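You operate a simulated robot arm through the tools that you are given. There is no shell and no other tool.

The job below is to be done with a simulated robot arm. You get a single attempt, and the scene is never put back.

## Task
Dust the dough with flour and roll it out round on the board.
Fine: the rolling pin goes back on its wooden rest.

The check looks at the end state, three seconds after you hand in, the way a careful person would. Anything else that was tipped, shoved, dropped, spilled or broken makes it a failure.

## Robot
A 6-joint arm with a two-finger parallel gripper, fixed in place. Base frame: the origin is on the floor under the middle of its stand, x ahead of it, y to its left, z up; the work surface is at about z = 800. Units: mm, degrees, N and s.
With the tool pointing down near the work surface it reaches from about 320 to 820 mm from the base axis. Its first joint turns from -166.0 to 166.0 degrees. Payload 3.43 kg.
The tool frame sits at the grasp point between the pads (the TCP): z along the fingers, y along the line on which they close. The tips reach 34 mm beyond it. The gripper opens to 128 mm. The fingers are 24 mm wide and 12 mm thick; the gripper's body (48 by 130 mm) begins 96 mm behind the TCP.
Orientation is that of the tool frame in the base frame, as a unit quaternion [x, y, z, w]. With the fingers straight down and closing along the base's y, the tool's x points along the base's -x, its y along +y and its z along -z.

## Interface
- The arm moves only by the tool drive_tool. Its argument "steps" is one flat list of numbers, 7 for each row, row after row: the shift along the tool's x, y, z in mm, then the turn, a rotation vector about the tool's x, y, z in degrees, then the opening, from 0 (shut) to 1 (fully open). In form: [dx, dy, dz, rx, ry, rz, grip, dx, dy, dz, rx, ry, rz, grip, ...]. A call has 1 to 20 rows; each row shifts and turns the commanded pose from where the row before left it, along the tool's axes as they then stand. Each row takes 0.2 s and may step no farther than 50 mm and 8.6 degrees from the row before; otherwise, or with a gripper value out of range, the whole call is refused. Where a pose cannot be reached the arm comes as near as it can. A force on the tool above 60 N (or 10 N above the force at the start of the call, whichever is more), or a blocked arm, ends the call early, and 0.2 s more pass. The fingers move at their own pace (about 45 mm/s each) and stop on an object; they squeeze with about 20 N. The grip force told is the motor's: it shows also when the fingers shut on nothing. Time passes only in rows, and 0.2 s behind the last, so rows that do not move let the fingers close. The reply holds the time, the measured pose of the TCP, the force on the tool along the base axes, the opening and the grip force, in the units named above and with some noise, with the torque about the TCP (base axes, N m) and any sound that the robot's microphone picked up, and new pictures: "pictures" is both (left out), scene, wrist or none.
- Cameras (640 x 400 px; columns grow to the right, rows downward): "scene" is fixed at [46.7, 649.2, 1400.2]; the picture's right is [-0.81, -0.59, 0.00], its down [-0.51, 0.70, -0.50] and it looks along [0.30, -0.40, -0.87] (base axes); focal length 228 px, centre (320, 200). "wrist" rides on the gripper at [76, -11, -160] in the tool frame; the picture's right is [0.15, 0.99, 0.00], its down [-0.88, 0.13, -0.46] and it looks along [-0.45, 0.07, 0.89] (tool axes); focal length 234 px, centre (320, 200). There is no depth. A picture from a camera that has moved, and an enlarged one, comes with that camera's place and axes in the base frame and with its lens. The place of the scene camera against the robot may be out by one fixed shift of up to 12 mm in any direction.
- zoom(camera, box): a new picture of the part [left, top, right, bottom] of that camera's present view, enlarged. It takes no simulated time.
- close_job(): hands the job in; it is judged then, once.

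Nothing tells you positions but the pictures and the camera data. Unless the task says otherwise, let go and move clear before handing in.

The tools are called after "Call:" by a JSON object that holds its "method" and its "body". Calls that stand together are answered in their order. drive_tool: Moves the arm, as the interface text tells. Its arguments: {"type":"object","properties":{"steps":{"type":"array","items":{"type":"number"}},"pictures":{"type":"string","enum":["both","scene","wrist","none"]}},"required":["steps"]} The other tools are called the same way: zoom (camera, box) takes an enlarged picture of a part of a camera's view; close_job () hands the job in.

At the start:

```text
time_s: 0.0
tcp_pos: [411.6, 361.1, 1075.0]
orientation: [0.0, 1.0, 0.0, 0.0]
contact_force: [0.2, 0.5, -0.4]
moment: [0.01, -0.01, -0.03]
gripper_width: 127.9
finger_force: 0.0
```

scene: 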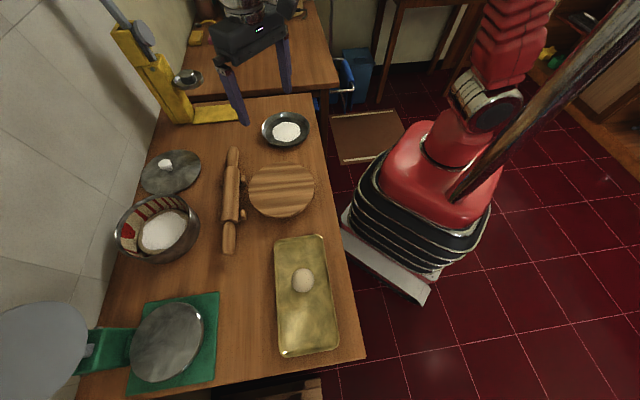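
wrist: 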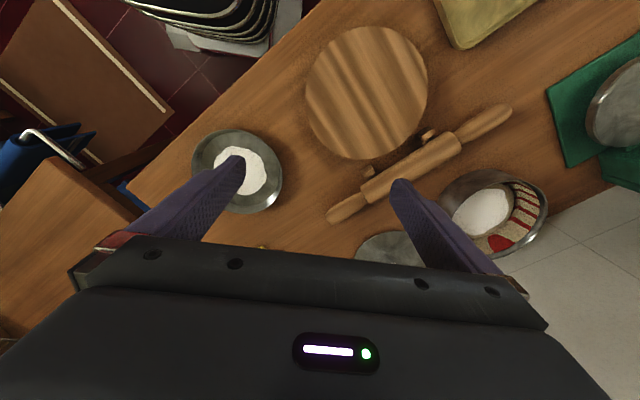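

I see a wooden counter with a round board, a rolling pin on a rest, a small bowl of flour, a tray with a dough ball, a big flour tin, and a press. I'll take enlarged views first to place everything.

Call:
{"method": "zoom", "body": {"camera": "scene", "box": [200, 100, 360, 200]}}

Call:
{"method": "zoom", "body": {"camera": "scene", "box": [100, 140, 260, 260]}}

Call:
{"method": "zoom", "body": {"camera": "scene", "box": [240, 220, 380, 370]}}

Call:
{"method": "zoom", "body": {"camera": "wrist", "box": [160, 0, 560, 260]}}

Call:
{"method": "zoom", "body": {"camera": "scene", "box": [0, 280, 240, 400]}}

Call:
{"method": "zoom", "body": {"camera": "scene", "box": [100, 0, 340, 140]}}

```text
4.00 times, centred on (280, 150) of scene
camera zoom: at [46.7, 649.2, 1400.2], right [-0.81, -0.59, 0.0], down [-0.51, 0.7, -0.5], along [0.3, -0.4, -0.87], focal length 913 px, centre (480, 400)
```

zoom: 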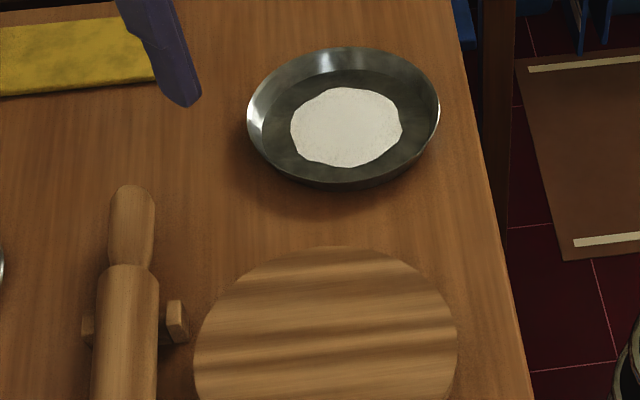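

```text
3.33 times, centred on (180, 200) of scene
camera zoom: at [46.7, 649.2, 1400.2], right [-0.81, -0.59, 0.0], down [-0.51, 0.7, -0.5], along [0.3, -0.4, -0.87], focal length 761 px, centre (787, 200)
```

zoom: 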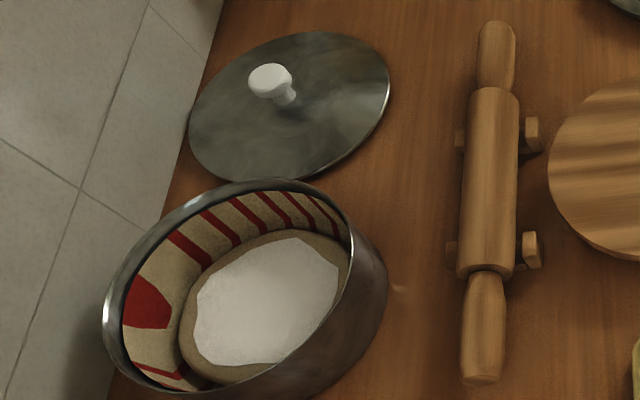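

```text
2.67 times, centred on (310, 295) of scene
camera zoom: at [46.7, 649.2, 1400.2], right [-0.81, -0.59, 0.0], down [-0.51, 0.7, -0.5], along [0.3, -0.4, -0.87], focal length 608 px, centre (347, -53)
```

zoom: 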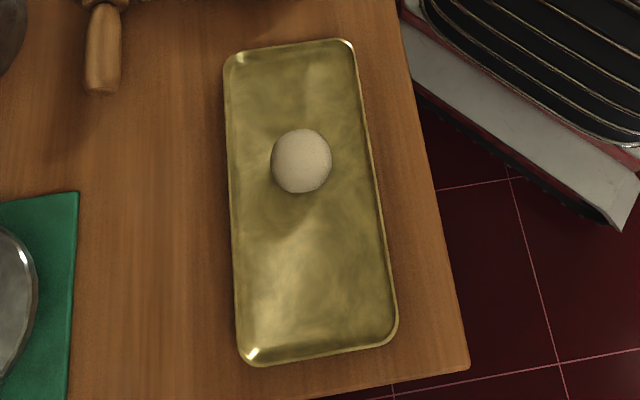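

```text
1.54 times, centred on (360, 130) of wrist
camera zoom: at [335.0, 349.3, 1236.2], right [-0.15, 0.99, 0.0], down [0.88, 0.13, 0.46], along [0.45, 0.07, -0.89], focal length 360 px, centre (258, 308)
```

zoom: 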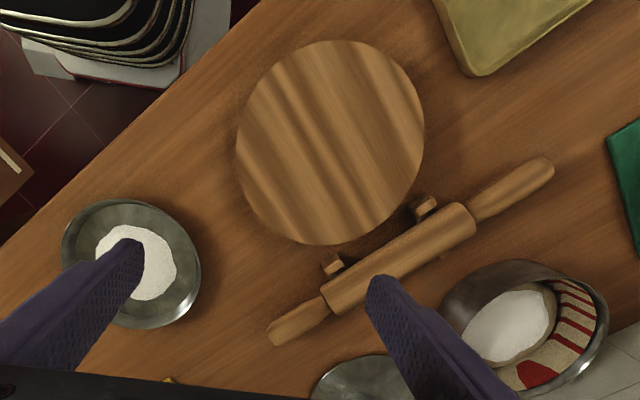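

```text
2.67 times, centred on (120, 340) of scene
camera zoom: at [46.7, 649.2, 1400.2], right [-0.81, -0.59, 0.0], down [-0.51, 0.7, -0.5], along [0.3, -0.4, -0.87], focal length 608 px, centre (853, -173)
```

zoom: 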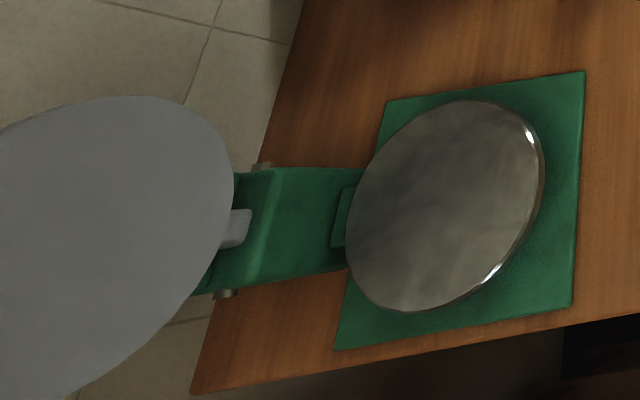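

```text
2.67 times, centred on (220, 70) of scene
camera zoom: at [46.7, 649.2, 1400.2], right [-0.81, -0.59, 0.0], down [-0.51, 0.7, -0.5], along [0.3, -0.4, -0.87], focal length 608 px, centre (587, 547)
```

zoom: 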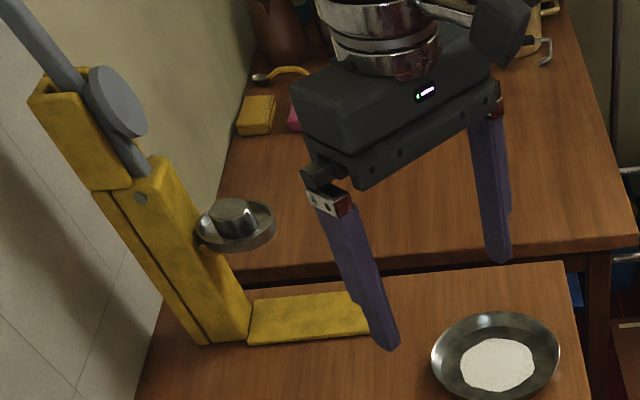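

Dough ball sits in the brass tray near (146, 589), the round board near (345, 428), flour plate near (515, 218), and the pin on its rest near (455, 530). I'm moving above the dough for a closer look.

Call:
{"method": "drive_tool", "body": {"steps": [33, 28.5, 8, 0, 0, 0, 1, 33, 28.5, 8, 0, 0, 0, 1, 33, 28.5, 8, 0, 0, 0, 1, 33, 28.5, 8, 0, 0, 0, 1, 33, 28.5, 8, 0, 0, 0, 1, 33, 28.5, 8, 0, 0, 0, 1, 33, 28.5, 8, 0, 0, 0, 1, 33, 28.5, 8, 0, 0, 0, 1], "pictures": "both"}}

```text
time_s: 1.8
tcp_pos: [147.6, 589.3, 1012.4]
orientation: [0.001, 1.0, 0.0, 0.0]
contact_force: [-0.9, 1.0, -0.2]
moment: [0.0, 0.02, 0.06]
gripper_width: 127.8
finger_force: 0.1
camera wrist: at [70.9, 578.2, 1171.9], right [-0.15, 0.99, 0.0], down [0.88, 0.13, 0.46], along [0.45, 0.07, -0.89], focal length 234 px, centre (320, 200)
```

scene: 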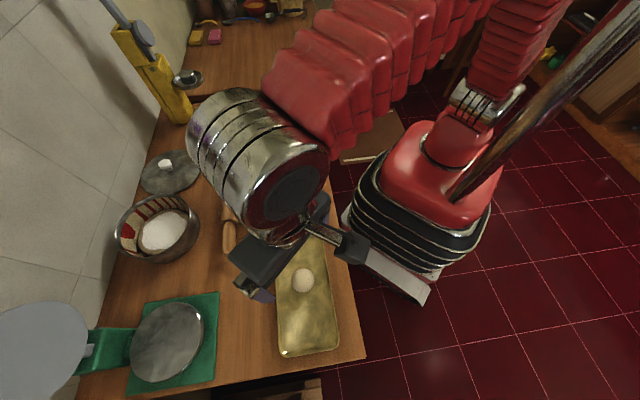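
wrist: 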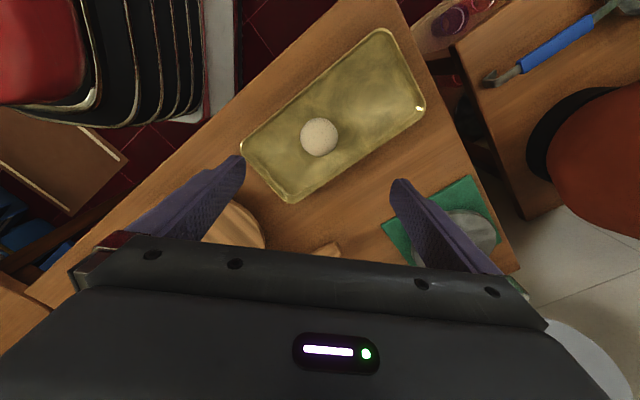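

The dough is almost directly below the gripper. I'm zooming to measure it and the tray.

Call:
{"method": "zoom", "body": {"camera": "wrist", "box": [260, 87, 380, 187]}}

Call:
{"method": "zoom", "body": {"camera": "wrist", "box": [180, 0, 460, 240]}}

```text
4.00 times, centred on (320, 137) of wrist
camera zoom: at [70.9, 578.2, 1171.9], right [-0.15, 0.99, 0.0], down [0.88, 0.13, 0.46], along [0.45, 0.07, -0.89], focal length 937 px, centre (320, 452)
```

zoom: 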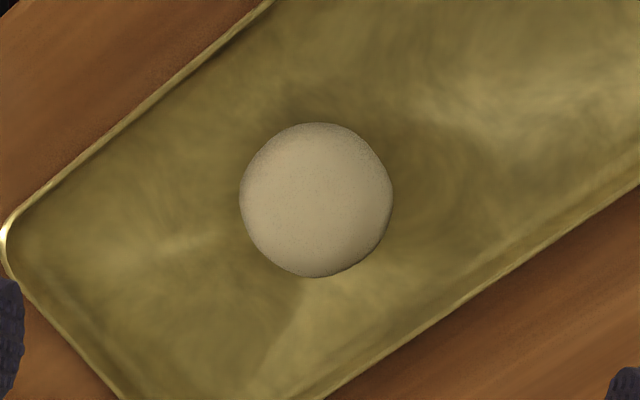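

```text
1.67 times, centred on (320, 120) of wrist
camera zoom: at [70.9, 578.2, 1171.9], right [-0.15, 0.99, 0.0], down [0.88, 0.13, 0.46], along [0.45, 0.07, -0.89], focal length 390 px, centre (320, 333)
```

zoom: 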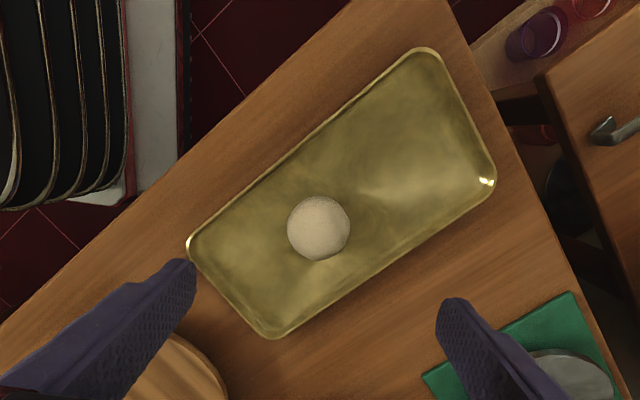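

Ball is about 54 mm across at (144, 589). I'll narrow the fingers to about 85 mm and come down on either side of it.

Call:
{"method": "drive_tool", "body": {"steps": [3.6, -0.3, 30, 0, 0, 0, 0.66, 0, 0, 30, 0, 0, 0, 0.66, 0, 0, 30, 0, 0, 0, 0.66, 0, 0, 20, 0, 0, 0, 0.66, 0, 0, 20, 0, 0, 0, 0.66, 0, 0, 10, 0, 0, 0, 0.66, 0, 0, 0, 0, 0, 0, 0.66], "pictures": "both"}}

```text
time_s: 3.4
tcp_pos: [144.9, 589.7, 871.5]
orientation: [0.0, 1.0, 0.0, 0.001]
contact_force: [0.1, 0.4, 1.0]
moment: [0.0, 0.03, -0.03]
gripper_width: 84.5
finger_force: 0.2
camera wrist: at [67.8, 576.9, 1032.4], right [-0.15, 0.99, 0.0], down [0.88, 0.13, 0.46], along [0.45, 0.07, -0.89], focal length 234 px, centre (320, 200)
```

scene: 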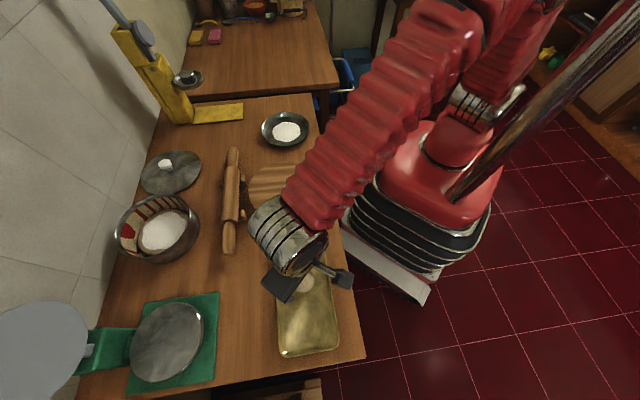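
wrist: 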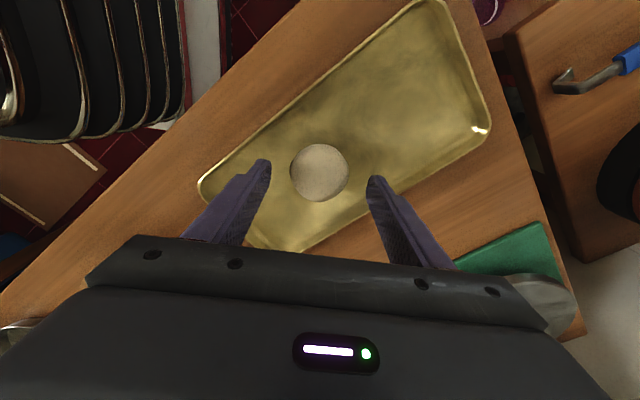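

Fingers straddle the ball cleanly and it is centred. I'll lower the rest of the way to just above the tray floor and close gently.

Call:
{"method": "drive_tool", "body": {"steps": [1, -1, 13, 0, 0, 0, 0.66, 0, 0, 13, 0, 0, 0, 0.66, 0, 0, 0, 0, 0, 0, 0.5, 0, 0, 0, 0, 0, 0, 0.4, 0, 0, 0, 0, 0, 0, 0.4, 0, 0, 0, 0, 0, 0, 0.4], "pictures": "wrist"}}

```text
time_s: 4.8
tcp_pos: [143.8, 585.9, 845.5]
orientation: [-0.001, 1.0, 0.0, 0.0]
contact_force: [-0.3, 0.5, -0.6]
moment: [0.06, 0.0, 0.0]
gripper_width: 54.3
finger_force: 19.8
camera wrist: at [66.5, 575.4, 1006.7], right [-0.15, 0.99, 0.0], down [0.88, 0.13, 0.46], along [0.45, 0.07, -0.89], focal length 234 px, centre (320, 200)
```

wrist: 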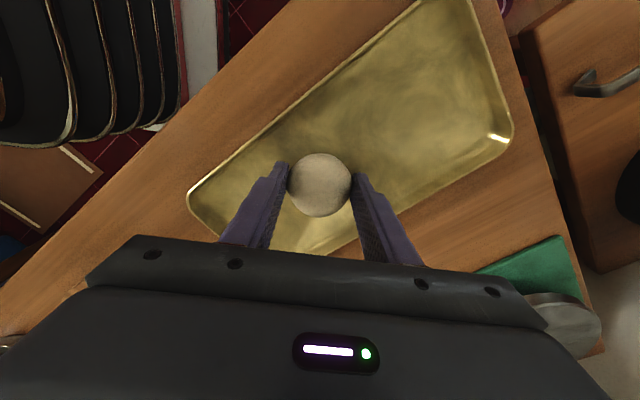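

The dough is held at 54 mm wide with no tray contact forces. Next I lift it and carry it over the flour plate.

Call:
{"method": "drive_tool", "body": {"steps": [0, 0, -20, 0, 0, 0, 0.38, 0, 0, -30, 0, 0, 0, 0.38, 0, 0, -35, 0, 0, 0, 0.38, 0, 0, -35, 0, 0, 0, 0.38, -24, -24.5, 0, 0, 0, 0, 0.38, -24, -24.5, 0, 0, 0, 0, 0.38, -24, -24.5, 0, 0, 0, 0, 0.38, -24, -24.5, 0, 0, 0, 0, 0.38, -24, -24.5, 0, 0, 0, 0, 0.38, -24, -24.5, 0, 0, 0, 0, 0.38, -24, -24.5, 0, 0, 0, 0, 0.38, -24, -24.5, 0, 0, 0, 0, 0.38, -24, -24.5, 0, 0, 0, 0, 0.38, -24, -24.5, 0, 0, 0, 0, 0.38, -24, -24.5, 0, 0, 0, 0, 0.38, -24, -24.5, 0, 0, 0, 0, 0.38, -24, -24.5, 0, 0, 0, 0, 0.38, -24, -24.5, 0, 0, 0, 0, 0.38, 0, 0, 0, 0, 0, 0, 0.38], "pictures": "both"}}

```text
time_s: 8.8
tcp_pos: [477.9, 243.5, 964.3]
orientation: [-0.001, 1.0, 0.0, 0.0]
contact_force: [-1.4, 1.0, 0.2]
moment: [0.0, 0.0, -0.02]
gripper_width: 53.9
finger_force: 19.9
camera wrist: at [401.9, 232.4, 1126.0], right [-0.15, 0.99, 0.0], down [0.88, 0.13, 0.46], along [0.45, 0.07, -0.89], focal length 234 px, centre (320, 200)
```

scene: 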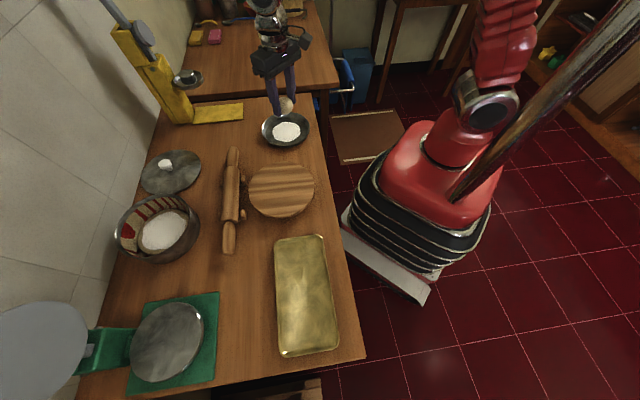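
wrist: 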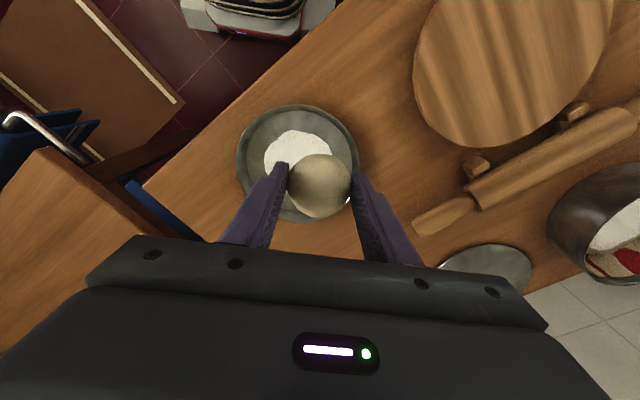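

The flour plate's centre is at about (502, 218), slightly ahead of the gripper. I'll centre over it and come down partway.

Call:
{"method": "drive_tool", "body": {"steps": [-12, -12.7, 0, 0, 0, 0, 0.38, -12, -12.7, 0, 0, 0, 0, 0.38, 0, 0, 20, 0, 0, 0, 0.38, 0, 0, 20, 0, 0, 0, 0.38, 0, 0, 20, 0, 0, 0, 0.38, 0, 0, 15, 0, 0, 0, 0.38, 0, 0, 0, 0, 0, 0, 0.38], "pictures": "both"}}

Call:
{"method": "zoom", "body": {"camera": "scene", "box": [220, 60, 340, 160]}}

```text
time_s: 10.4
tcp_pos: [502.2, 217.7, 891.2]
orientation: [0.0, 1.0, 0.0, 0.001]
contact_force: [0.0, 1.0, 0.6]
moment: [-0.01, -0.03, 0.04]
gripper_width: 54.6
finger_force: 19.9
camera wrist: at [426.1, 207.0, 1051.0], right [-0.15, 0.99, 0.0], down [0.88, 0.13, 0.46], along [0.45, 0.07, -0.89], focal length 234 px, centre (320, 200)
```

scene: 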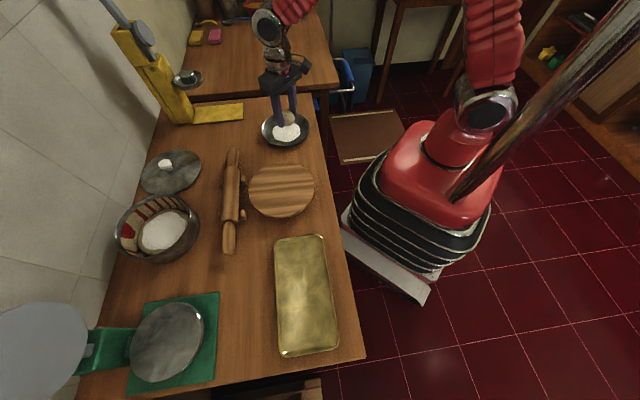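
wrist: 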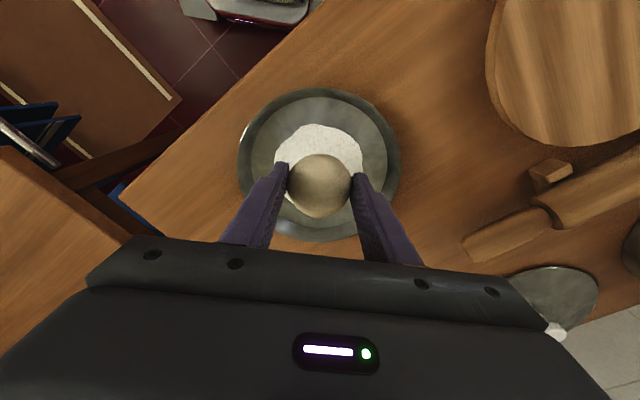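

```text
4.00 times, centred on (280, 110) of scene
camera zoom: at [46.7, 649.2, 1400.2], right [-0.81, -0.59, 0.0], down [-0.51, 0.7, -0.5], along [0.3, -0.4, -0.87], focal length 913 px, centre (480, 560)
```

zoom: 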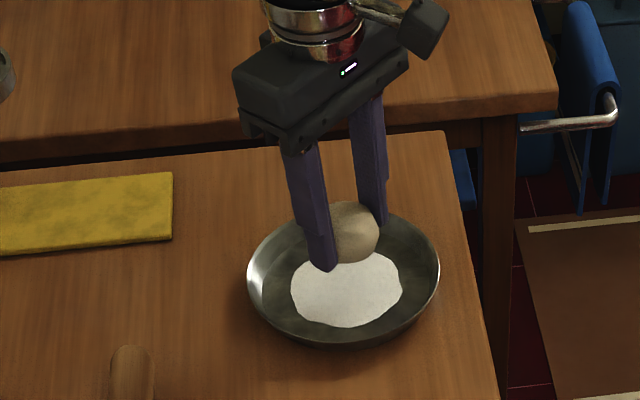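

The ball is centred over the flour with about 40 mm to go. I'm lowering slowly and watching the contact force.

Call:
{"method": "drive_tool", "body": {"steps": [0, 0, 12, 0, 0, 0, 0.38, 0, 0, 10, 0, 0, 0, 0.38, 0, 0, 6, 0, 0, 0, 0.38, 0, 0, 3, 0, 0, 0, 0.38, 0, 0, 0, 0, 0, 0, 0.38], "pictures": "both"}}

Call:
{"method": "zoom", "body": {"camera": "scene", "box": [240, 80, 330, 155]}}

```text
time_s: 11.6
tcp_pos: [504.2, 218.2, 860.6]
orientation: [0.0, 1.0, 0.0, 0.0]
contact_force: [-0.3, -0.3, 0.8]
moment: [0.01, 0.0, -0.01]
gripper_width: 54.4
finger_force: 19.7
camera wrist: at [426.1, 207.0, 1021.3], right [-0.15, 0.99, 0.0], down [0.88, 0.13, 0.46], along [0.45, 0.07, -0.89], focal length 234 px, centre (320, 200)
```

scene: 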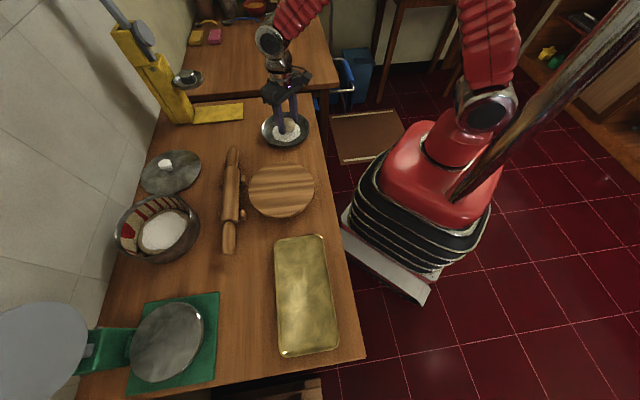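
wrist: 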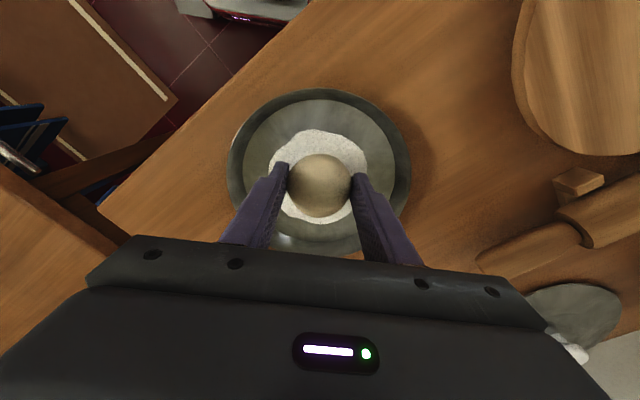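

```text
5.33 times, centred on (285, 118) of scene
camera zoom: at [46.7, 649.2, 1400.2], right [-0.81, -0.59, 0.0], down [-0.51, 0.7, -0.5], along [0.3, -0.4, -0.87], focal length 1217 px, centre (507, 640)
```

zoom: 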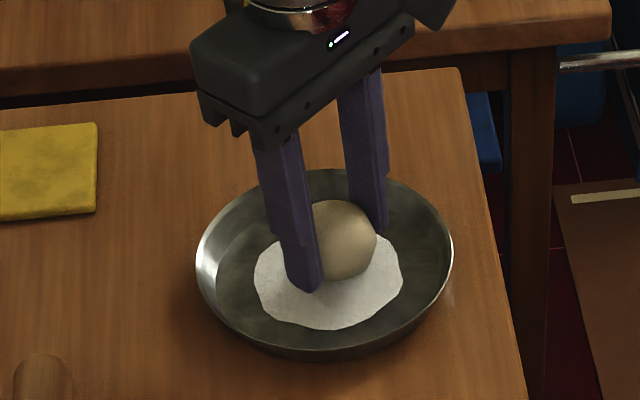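

Ball is just above the flour with no contact yet. I continue down in 2 mm steps.

Call:
{"method": "drive_tool", "body": {"steps": [1, 0, 2, 0, 0, 0, 0.38, 0, 0, 2, 0, 0, 0, 0.38, 0, 0, 2, 0, 0, 0, 0.38, 0, 0, 2, 0, 0, 0, 0.38, 0, 0, 0, 0, 0, 0, 0.38], "pictures": "both"}}

Call:
{"method": "zoom", "body": {"camera": "scene", "box": [240, 80, 330, 155]}}

Call:
{"method": "zoom", "body": {"camera": "wrist", "box": [220, 80, 420, 260]}}

```text
time_s: 12.8
tcp_pos: [502.7, 218.0, 852.0]
orientation: [0.0, 1.0, 0.0, 0.0]
contact_force: [0.3, -0.6, -0.2]
moment: [0.01, 0.02, 0.01]
gripper_width: 54.2
finger_force: 20.3
camera wrist: at [426.0, 207.1, 1012.3], right [-0.15, 0.99, 0.0], down [0.88, 0.13, 0.46], along [0.45, 0.07, -0.89], focal length 234 px, centre (320, 200)
```

scene: 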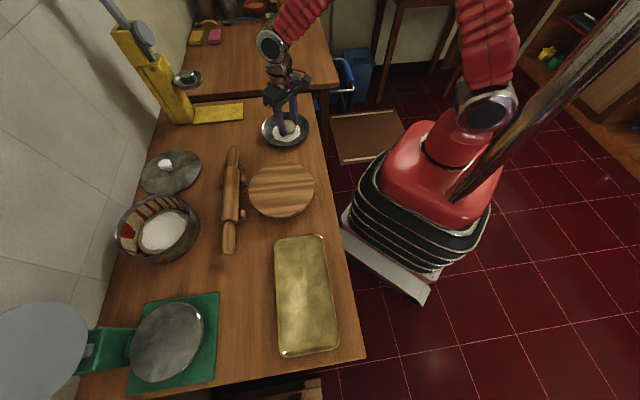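
wrist: 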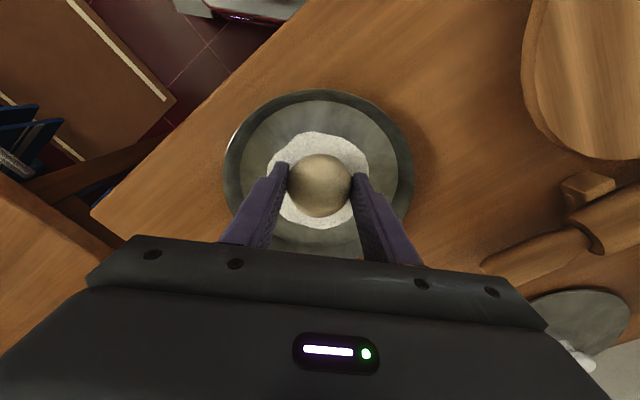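

```text
5.33 times, centred on (285, 118) of scene
camera zoom: at [46.7, 649.2, 1400.2], right [-0.81, -0.59, 0.0], down [-0.51, 0.7, -0.5], along [0.3, -0.4, -0.87], focal length 1217 px, centre (507, 640)
```

zoom: 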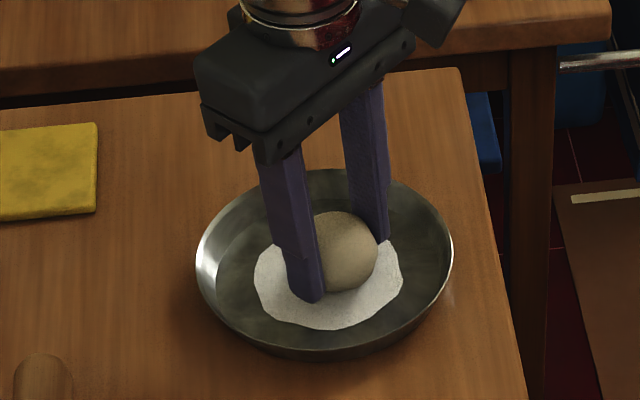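

```text
2.22 times, centred on (320, 170) of wrist
camera zoom: at [426.0, 207.1, 1012.3], right [-0.15, 0.99, 0.0], down [0.88, 0.13, 0.46], along [0.45, 0.07, -0.89], focal length 520 px, centre (320, 267)
```

zoom: 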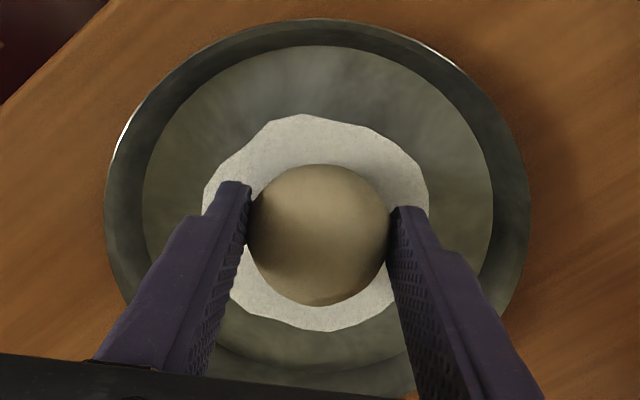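

Still no contact force at this height. I keep going in small steps.

Call:
{"method": "drive_tool", "body": {"steps": [0, 0, 1.5, 0, 0, 0, 0.38, 0, 0, 1.5, 0, 0, 0, 0.38, 0, 0, 1, 0, 0, 0, 0.38, 0, 0, 0, 0, 0, 0, 0.38], "pictures": "both"}}

Call:
{"method": "zoom", "body": {"camera": "scene", "box": [240, 80, 330, 155]}}

```text
time_s: 13.8
tcp_pos: [502.1, 218.9, 847.5]
orientation: [0.0, 1.0, 0.0, 0.0]
contact_force: [-0.2, -0.2, 0.1]
moment: [0.02, 0.0, 0.02]
gripper_width: 54.4
finger_force: 20.2
camera wrist: at [425.6, 207.7, 1008.3], right [-0.15, 0.99, 0.0], down [0.88, 0.13, 0.46], along [0.45, 0.07, -0.89], focal length 234 px, centre (320, 200)
```

scene: 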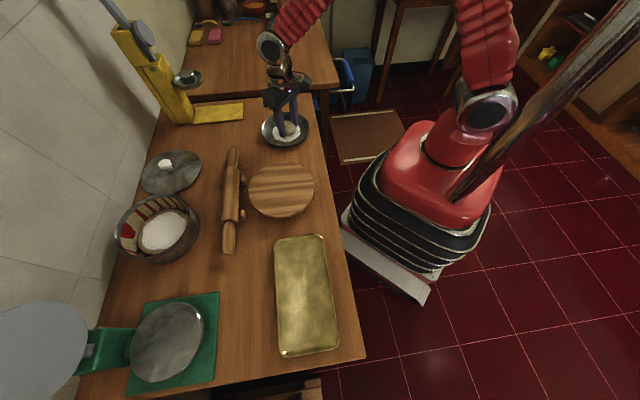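
wrist: 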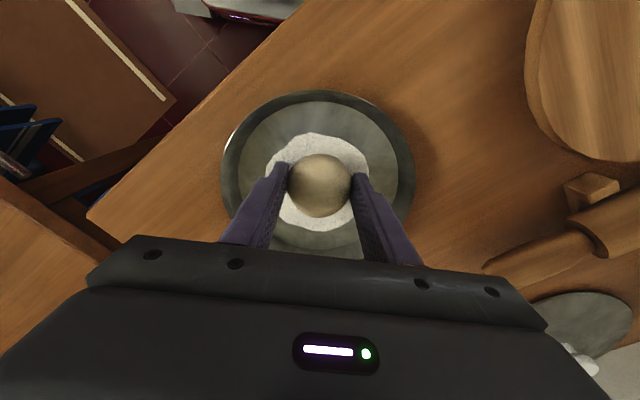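

```text
5.33 times, centred on (285, 118) of scene
camera zoom: at [46.7, 649.2, 1400.2], right [-0.81, -0.59, 0.0], down [-0.51, 0.7, -0.5], along [0.3, -0.4, -0.87], focal length 1217 px, centre (507, 640)
```

zoom: 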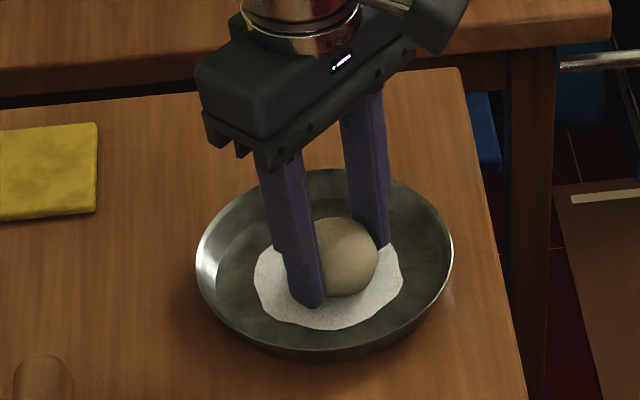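

No rigid contact yet; the flour seems soft. I go down a few more millimetres, carefully.

Call:
{"method": "drive_tool", "body": {"steps": [0, 0, 1, 0, 0, 0, 0.38, 0, 0, 1, 0, 0, 0, 0.38, 0, 0, 1, 0, 0, 0, 0.38, 0, 0, 0, 0, 0, 0, 0.38], "pictures": "wrist"}}

Call:
{"method": "zoom", "body": {"camera": "scene", "box": [250, 90, 320, 150]}}

```text
time_s: 14.8
tcp_pos: [502.7, 219.5, 846.5]
orientation: [0.0, 1.0, 0.001, 0.0]
contact_force: [0.9, 0.0, 14.1]
moment: [0.01, -0.1, 0.05]
gripper_width: 54.3
finger_force: 19.9
camera wrist: at [425.3, 208.0, 1006.4], right [-0.15, 0.99, 0.0], down [0.88, 0.13, 0.46], along [0.45, 0.07, -0.89], focal length 234 px, centre (320, 200)
```

wrist: 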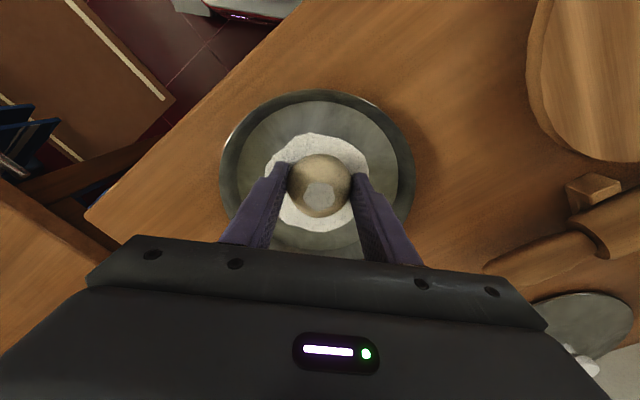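

```text
6.67 times, centred on (285, 120) of scene
camera zoom: at [46.7, 649.2, 1400.2], right [-0.81, -0.59, 0.0], down [-0.51, 0.7, -0.5], along [0.3, -0.4, -0.87], focal length 1521 px, centre (553, 733)
```

zoom: 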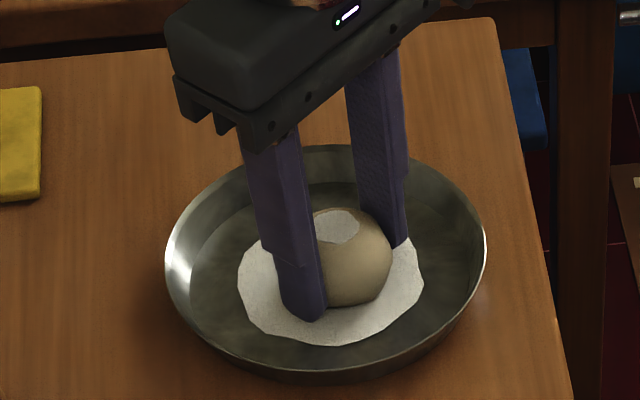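

Contact registered and a white flour patch appeared on the dough. I'll ease off and look closely.

Call:
{"method": "drive_tool", "body": {"steps": [0, 0, -1, 0, 0, 0, 0.38, 0, 0, -1, 0, 0, 0, 0.38, 0, 0, 0, 0, 0, 0, 0.38], "pictures": "none"}}

Call:
{"method": "zoom", "body": {"camera": "wrist", "box": [270, 140, 370, 230]}}

Call:
{"method": "zoom", "body": {"camera": "scene", "box": [250, 90, 320, 150]}}

```text
time_s: 15.6
tcp_pos: [502.2, 219.5, 846.0]
orientation: [0.0, 1.0, -0.001, -0.001]
contact_force: [-0.2, 0.1, 0.6]
moment: [0.01, -0.02, -0.01]
gripper_width: 54.0
finger_force: 20.4
```

```text
4.44 times, centred on (320, 185) of wrist
camera zoom: at [424.8, 207.5, 1006.9], right [-0.15, 0.99, 0.0], down [0.88, 0.13, 0.45], along [0.45, 0.07, -0.89], focal length 1041 px, centre (320, 267)
```

zoom: 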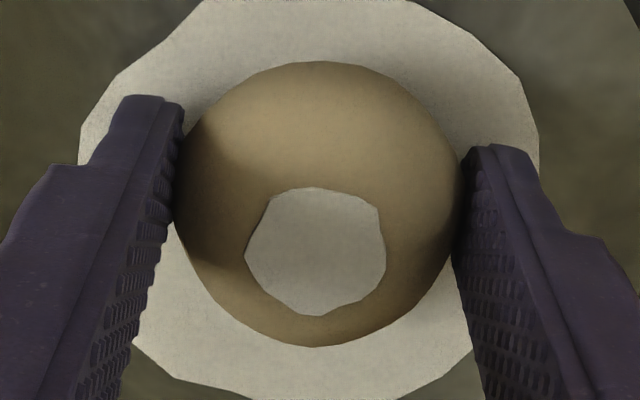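

```text
6.67 times, centred on (285, 120) of scene
camera zoom: at [46.7, 649.2, 1400.2], right [-0.81, -0.59, 0.0], down [-0.51, 0.7, -0.5], along [0.3, -0.4, -0.87], focal length 1521 px, centre (553, 733)
```

zoom: 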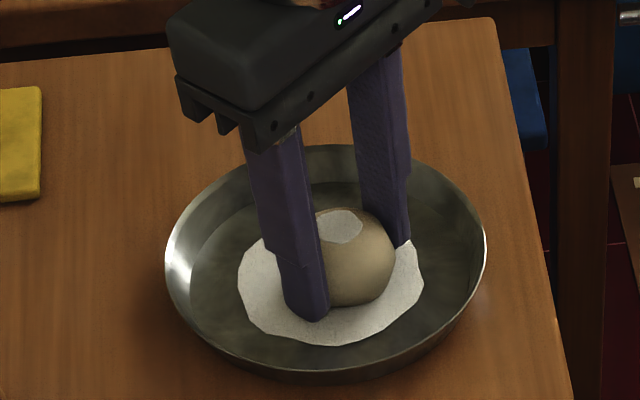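

The dough now carries a clear flour patch. I lift it out and carry it over the board.

Call:
{"method": "drive_tool", "body": {"steps": [0, 0, -15, 0, 0, 0, 0.38, 0, 0, -25, 0, 0, 0, 0.38, 0, 0, -30, 0, 0, 0, 0.38, 0, 0, -30, 0, 0, 0, 0.38, 16.2, 21, 0, 0, 0, 0, 0.38, 16.2, 21, 0, 0, 0, 0, 0.38, 16.2, 21, 0, 0, 0, 0, 0.38, 16.2, 21, 0, 0, 0, 0, 0.38, 16.2, 21, 0, 0, 0, 0, 0.38, 16.2, 21, 0, 0, 0, 0, 0.38, 16.2, 21, 0, 0, 0, 0, 0.38, 16.2, 21, 0, 0, 0, 0, 0.38, 16.2, 21, 0, 0, 0, 0, 0.38, 16.2, 21, 0, 0, 0, 0, 0.38, 0, 0, 0, 0, 0, 0, 0.38, 0, 0, 0, 0, 0, 0, 0.38], "pictures": "both"}}

Call:
{"method": "zoom", "body": {"camera": "wrist", "box": [160, 20, 480, 220]}}

Call:
{"method": "zoom", "body": {"camera": "scene", "box": [240, 90, 330, 155]}}

```text
time_s: 19.0
tcp_pos: [341.3, 428.6, 947.0]
orientation: [0.0, 1.0, 0.001, 0.0]
contact_force: [0.2, 0.7, -1.5]
moment: [-0.01, 0.02, 0.02]
gripper_width: 54.1
finger_force: 19.9
camera wrist: at [264.1, 417.9, 1107.7], right [-0.15, 0.99, 0.0], down [0.88, 0.13, 0.46], along [0.45, 0.07, -0.89], focal length 234 px, centre (320, 200)
```

scene: 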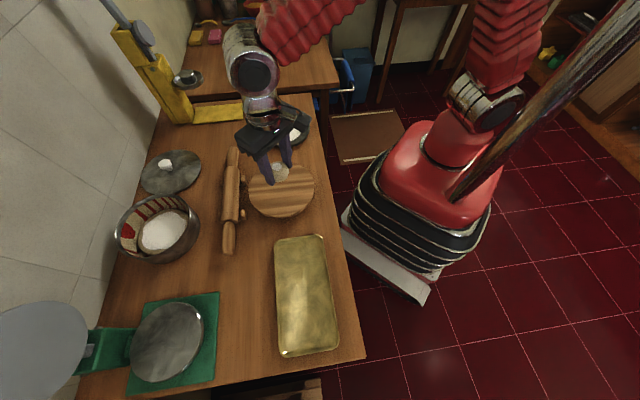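
wrist: 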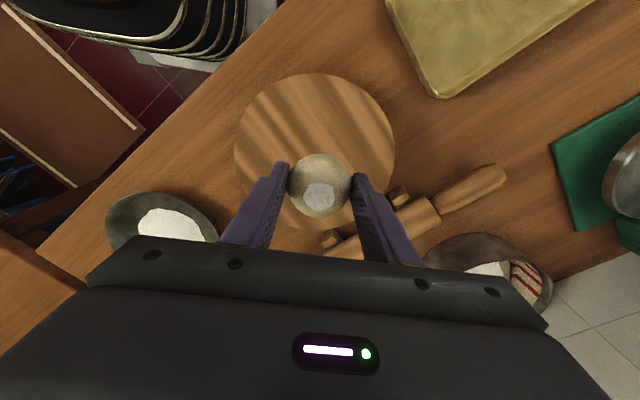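

```text
2.00 times, centred on (320, 120) of wrist
camera zoom: at [264.1, 417.9, 1107.7], right [-0.15, 0.99, 0.0], down [0.88, 0.13, 0.46], along [0.45, 0.07, -0.89], focal length 468 px, centre (320, 360)
```

zoom: 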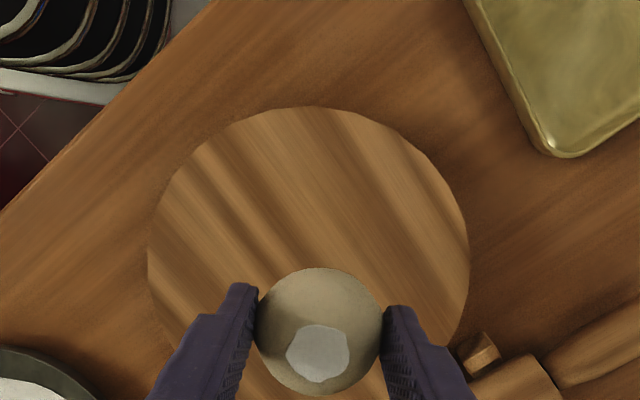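

```text
6.15 times, centred on (285, 122) of scene
camera zoom: at [46.7, 649.2, 1400.2], right [-0.81, -0.59, 0.0], down [-0.51, 0.7, -0.5], along [0.3, -0.4, -0.87], focal length 1404 px, centre (535, 677)
```

zoom: 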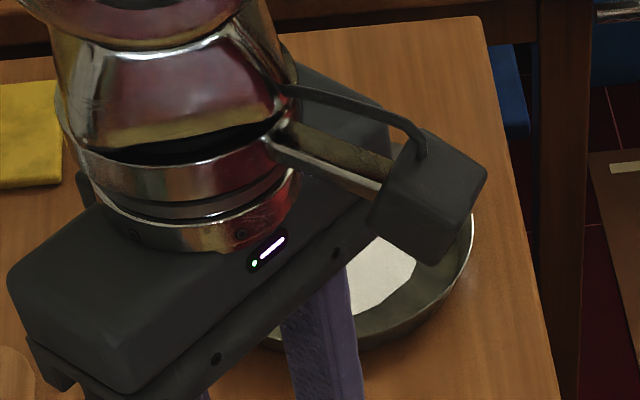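

The board's centre works out to about (343, 426) with a 100 mm radius, so I'm nearly on it. I lower the dough toward it.

Call:
{"method": "drive_tool", "body": {"steps": [-1.7, -2.6, 15, 0, 0, 0, 0.38, 0, 0, 20, 0, 0, 0, 0.38, 0, 0, 20, 0, 0, 0, 0.38, 0, 0, 10, 0, 0, 0, 0.38, 0, 0, 5, 0, 0, 0, 0.38, 0, 0, 0, 0, 0, 0, 0.38], "pictures": "both"}}

Call:
{"method": "zoom", "body": {"camera": "scene", "box": [230, 140, 330, 230]}}

```text
time_s: 20.4
tcp_pos: [341.5, 427.1, 877.4]
orientation: [0.0, 1.0, 0.001, 0.001]
contact_force: [0.6, -3.4, 20.7]
moment: [-0.11, -0.1, 0.06]
gripper_width: 54.0
finger_force: 20.3
camera wrist: at [265.0, 414.9, 1038.8], right [-0.15, 0.99, 0.0], down [0.88, 0.13, 0.46], along [0.45, 0.07, -0.89], focal length 234 px, centre (320, 200)
```

scene: 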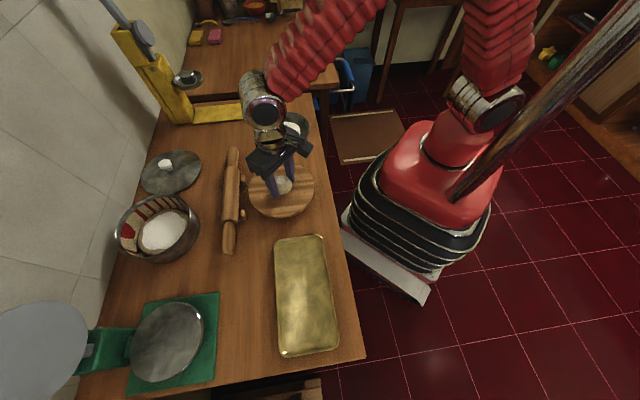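
wrist: 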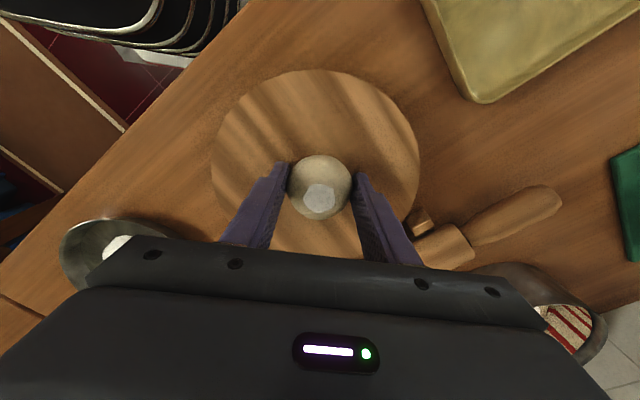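

```text
4.44 times, centred on (280, 185) of scene
camera zoom: at [46.7, 649.2, 1400.2], right [-0.81, -0.59, 0.0], down [-0.51, 0.7, -0.5], along [0.3, -0.4, -0.87], focal length 1014 px, centre (498, 267)
```

zoom: 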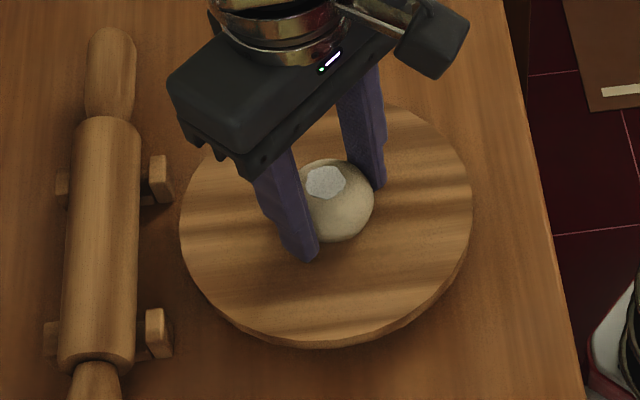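

The dough is touching the board (20 N), whose top is therefore near z = 836. I'll ease up slightly and measure the board's outline more exactly before letting go.

Call:
{"method": "drive_tool", "body": {"steps": [0, 0, -2, 0, 0, 0, 0.38, 0, 0, -2, 0, 0, 0, 0.38, 0, 0, 0, 0, 0, 0, 0.38], "pictures": "wrist"}}

Call:
{"method": "zoom", "body": {"camera": "wrist", "box": [190, 50, 440, 280]}}

Call:
{"method": "zoom", "body": {"camera": "scene", "box": [230, 140, 330, 230]}}

```text
time_s: 21.2
tcp_pos: [341.1, 425.3, 881.3]
orientation: [0.0, 1.0, 0.0, 0.0]
contact_force: [0.2, 0.2, -0.1]
moment: [0.02, 0.01, -0.02]
gripper_width: 54.2
finger_force: 20.1
camera wrist: at [264.5, 414.5, 1041.8], right [-0.15, 0.99, 0.0], down [0.88, 0.13, 0.45], along [0.45, 0.07, -0.89], focal length 234 px, centre (320, 200)
```

wrist: 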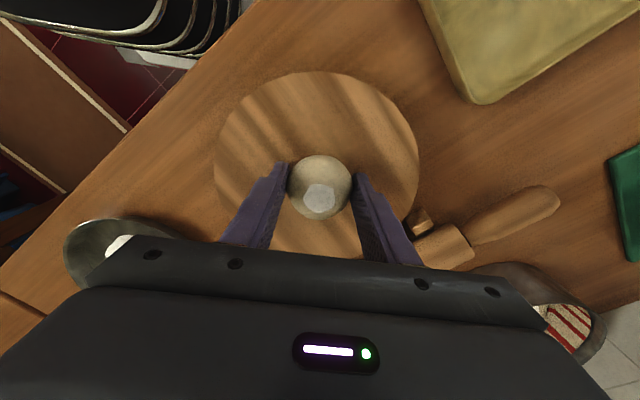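

```text
1.74 times, centred on (315, 165) of wrist
camera zoom: at [264.5, 414.5, 1041.8], right [-0.15, 0.99, 0.0], down [0.88, 0.13, 0.45], along [0.45, 0.07, -0.89], focal length 407 px, centre (329, 261)
```

zoom: 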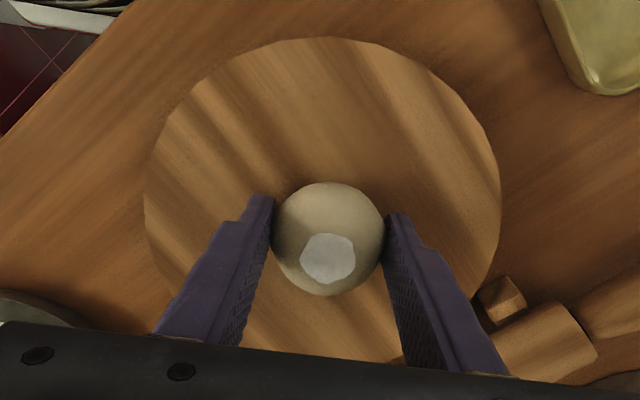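

```text
4.44 times, centred on (280, 185) of scene
camera zoom: at [46.7, 649.2, 1400.2], right [-0.81, -0.59, 0.0], down [-0.51, 0.7, -0.5], along [0.3, -0.4, -0.87], focal length 1014 px, centre (498, 267)
```

zoom: 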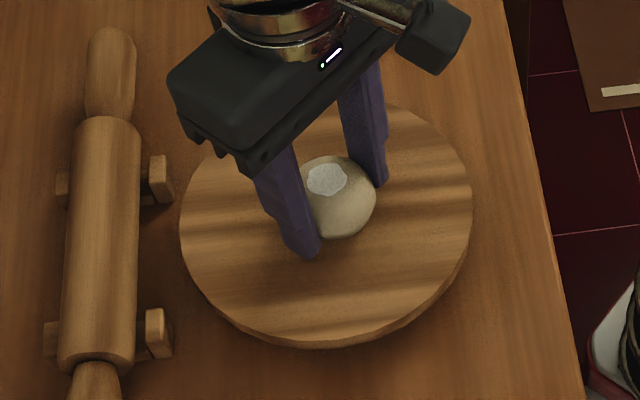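

Fitting the board's rim gives centre (354, 425) and radius 96 mm, so the ball is about 13 mm off. I'll shift it to centre, set it down and release.

Call:
{"method": "drive_tool", "body": {"steps": [-6.7, -0.4, 0, 0, 0, 0, 0.38, -6.7, -0.4, 0, 0, 0, 0, 0.38, 0, 0, 1.5, 0, 0, 0, 0.38, 0, 0, 1, 0, 0, 0, 0.38, 0, 0, 0, 0, 0, 0, 0.38], "pictures": "none"}}

```text
time_s: 22.4
tcp_pos: [355.8, 426.6, 879.0]
orientation: [0.0, 1.0, 0.0, 0.0]
contact_force: [0.2, 0.2, -0.2]
moment: [-0.03, 0.0, -0.01]
gripper_width: 53.9
finger_force: 20.4
```

The ball hovers within a millimetre or so of the board at centre. I lower one more millimetre, then open and look.

Call:
{"method": "drive_tool", "body": {"steps": [0, 0, 1, 0, 0, 0, 0.38, 0, 0, 0, 0, 0, 0, 0.38, 0, 0, 0, 0, 0, 0, 0.5, 0, 0, 0, 0, 0, 0, 0.66, 0, 0, 0, 0, 0, 0, 0.66], "pictures": "wrist"}}

Call:
{"method": "zoom", "body": {"camera": "scene", "box": [230, 140, 330, 230]}}

```text
time_s: 23.6
tcp_pos: [355.3, 425.4, 877.2]
orientation: [0.0, 1.0, 0.0, 0.0]
contact_force: [0.3, -0.1, -0.3]
moment: [0.02, 0.03, 0.04]
gripper_width: 84.7
finger_force: 0.1
camera wrist: at [278.4, 414.8, 1038.0], right [-0.15, 0.99, 0.0], down [0.88, 0.13, 0.46], along [0.45, 0.07, -0.89], focal length 234 px, centre (320, 200)
```

wrist: 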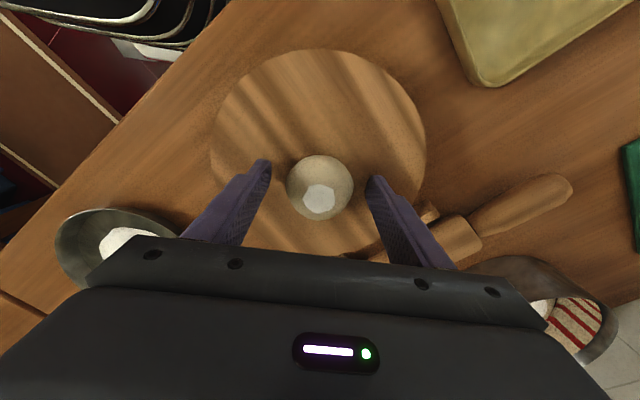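

```text
4.44 times, centred on (280, 185) of scene
camera zoom: at [46.7, 649.2, 1400.2], right [-0.81, -0.59, 0.0], down [-0.51, 0.7, -0.5], along [0.3, -0.4, -0.87], focal length 1014 px, centre (498, 267)
```

zoom: 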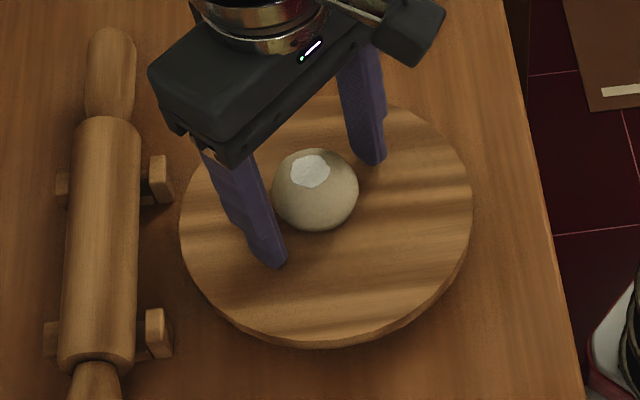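

The dough sits steady at the board's centre. I go up, move above the rolling pin and turn the gripper 45° to close across it.

Call:
{"method": "drive_tool", "body": {"steps": [0, 0, -30, 0, 0, 0, 0.66, 0, 0, -45, 0, 0, 0, 0.66, 0, 0, -45, 0, 0, 0, 0.66, -25.5, 26.2, 0, 0, 0, 0, 0.66, -25.5, 26.2, 0, 0, 0, 0, 0.66, -25.5, 26.2, 0, 0, 0, 0, 0.66, -25.5, 26.2, 0, 0, 0, 0, 0.66, 0, 0, 0, 0, 0, 7.5, 0.66, 0, 0, 0, 0, 0, 7.5, 0.66, 0, 0, 0, 0, 0, 7.5, 0.66, 0, 0, 0, 0, 0, 7.5, 0.66, 0, 0, 0, 0, 0, 7.5, 0.66, 0, 0, 0, 0, 0, 7.5, 0.66, 0, 0, 0, 0, 0, 0, 0.66], "pictures": "both"}}

Call:
{"method": "zoom", "body": {"camera": "scene", "box": [210, 130, 330, 230]}}

Call:
{"method": "zoom", "body": {"camera": "wrist", "box": [120, 0, 520, 250]}}

```text
time_s: 26.6
tcp_pos: [457.0, 529.7, 996.7]
orientation: [0.383, 0.924, 0.0, 0.0]
contact_force: [0.1, -0.1, -0.7]
moment: [-0.02, 0.05, 0.01]
gripper_width: 84.5
finger_force: 0.1
camera wrist: at [394.9, 576.1, 1157.6], right [0.6, 0.8, 0.0], down [0.71, -0.53, 0.46], along [0.37, -0.27, -0.89], focal length 234 px, centre (320, 200)
```

scene: 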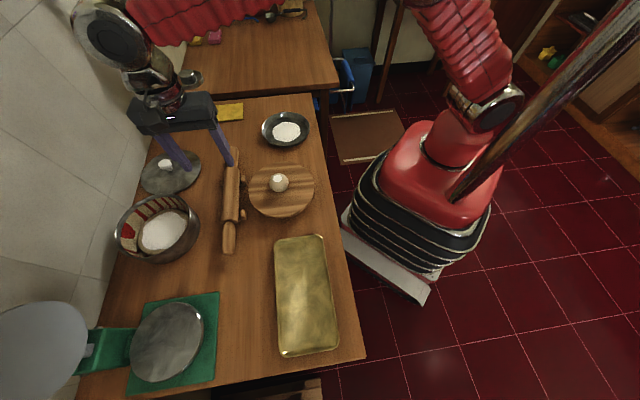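
wrist: 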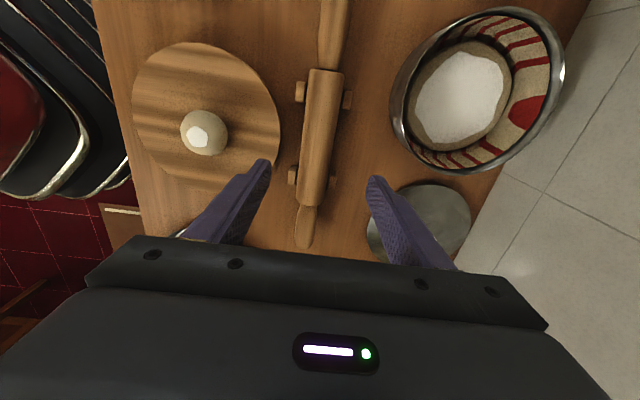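

```text
4.00 times, centred on (270, 180) of scene
camera zoom: at [46.7, 649.2, 1400.2], right [-0.81, -0.59, 0.0], down [-0.51, 0.7, -0.5], along [0.3, -0.4, -0.87], focal length 913 px, centre (520, 280)
```

zoom: 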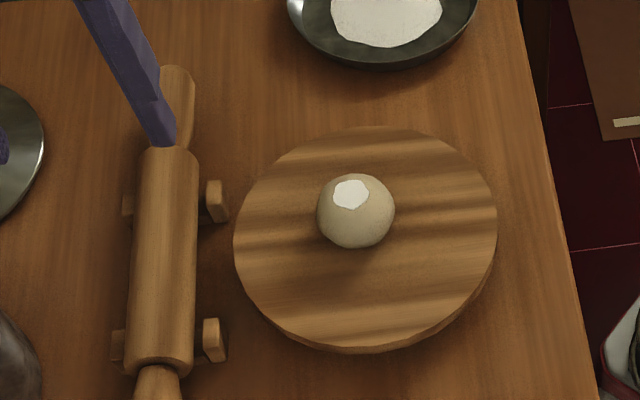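

```text
1.60 times, centred on (320, 125) of wrist
camera zoom: at [394.9, 576.1, 1157.6], right [0.6, 0.8, 0.0], down [0.71, -0.53, 0.46], along [0.37, -0.27, -0.89], focal length 375 px, centre (320, 320)
```

zoom: 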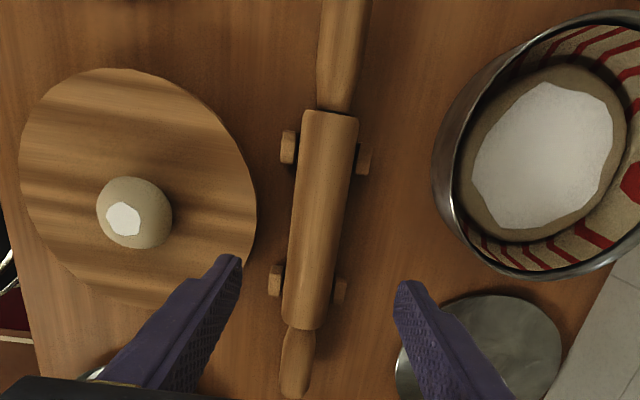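

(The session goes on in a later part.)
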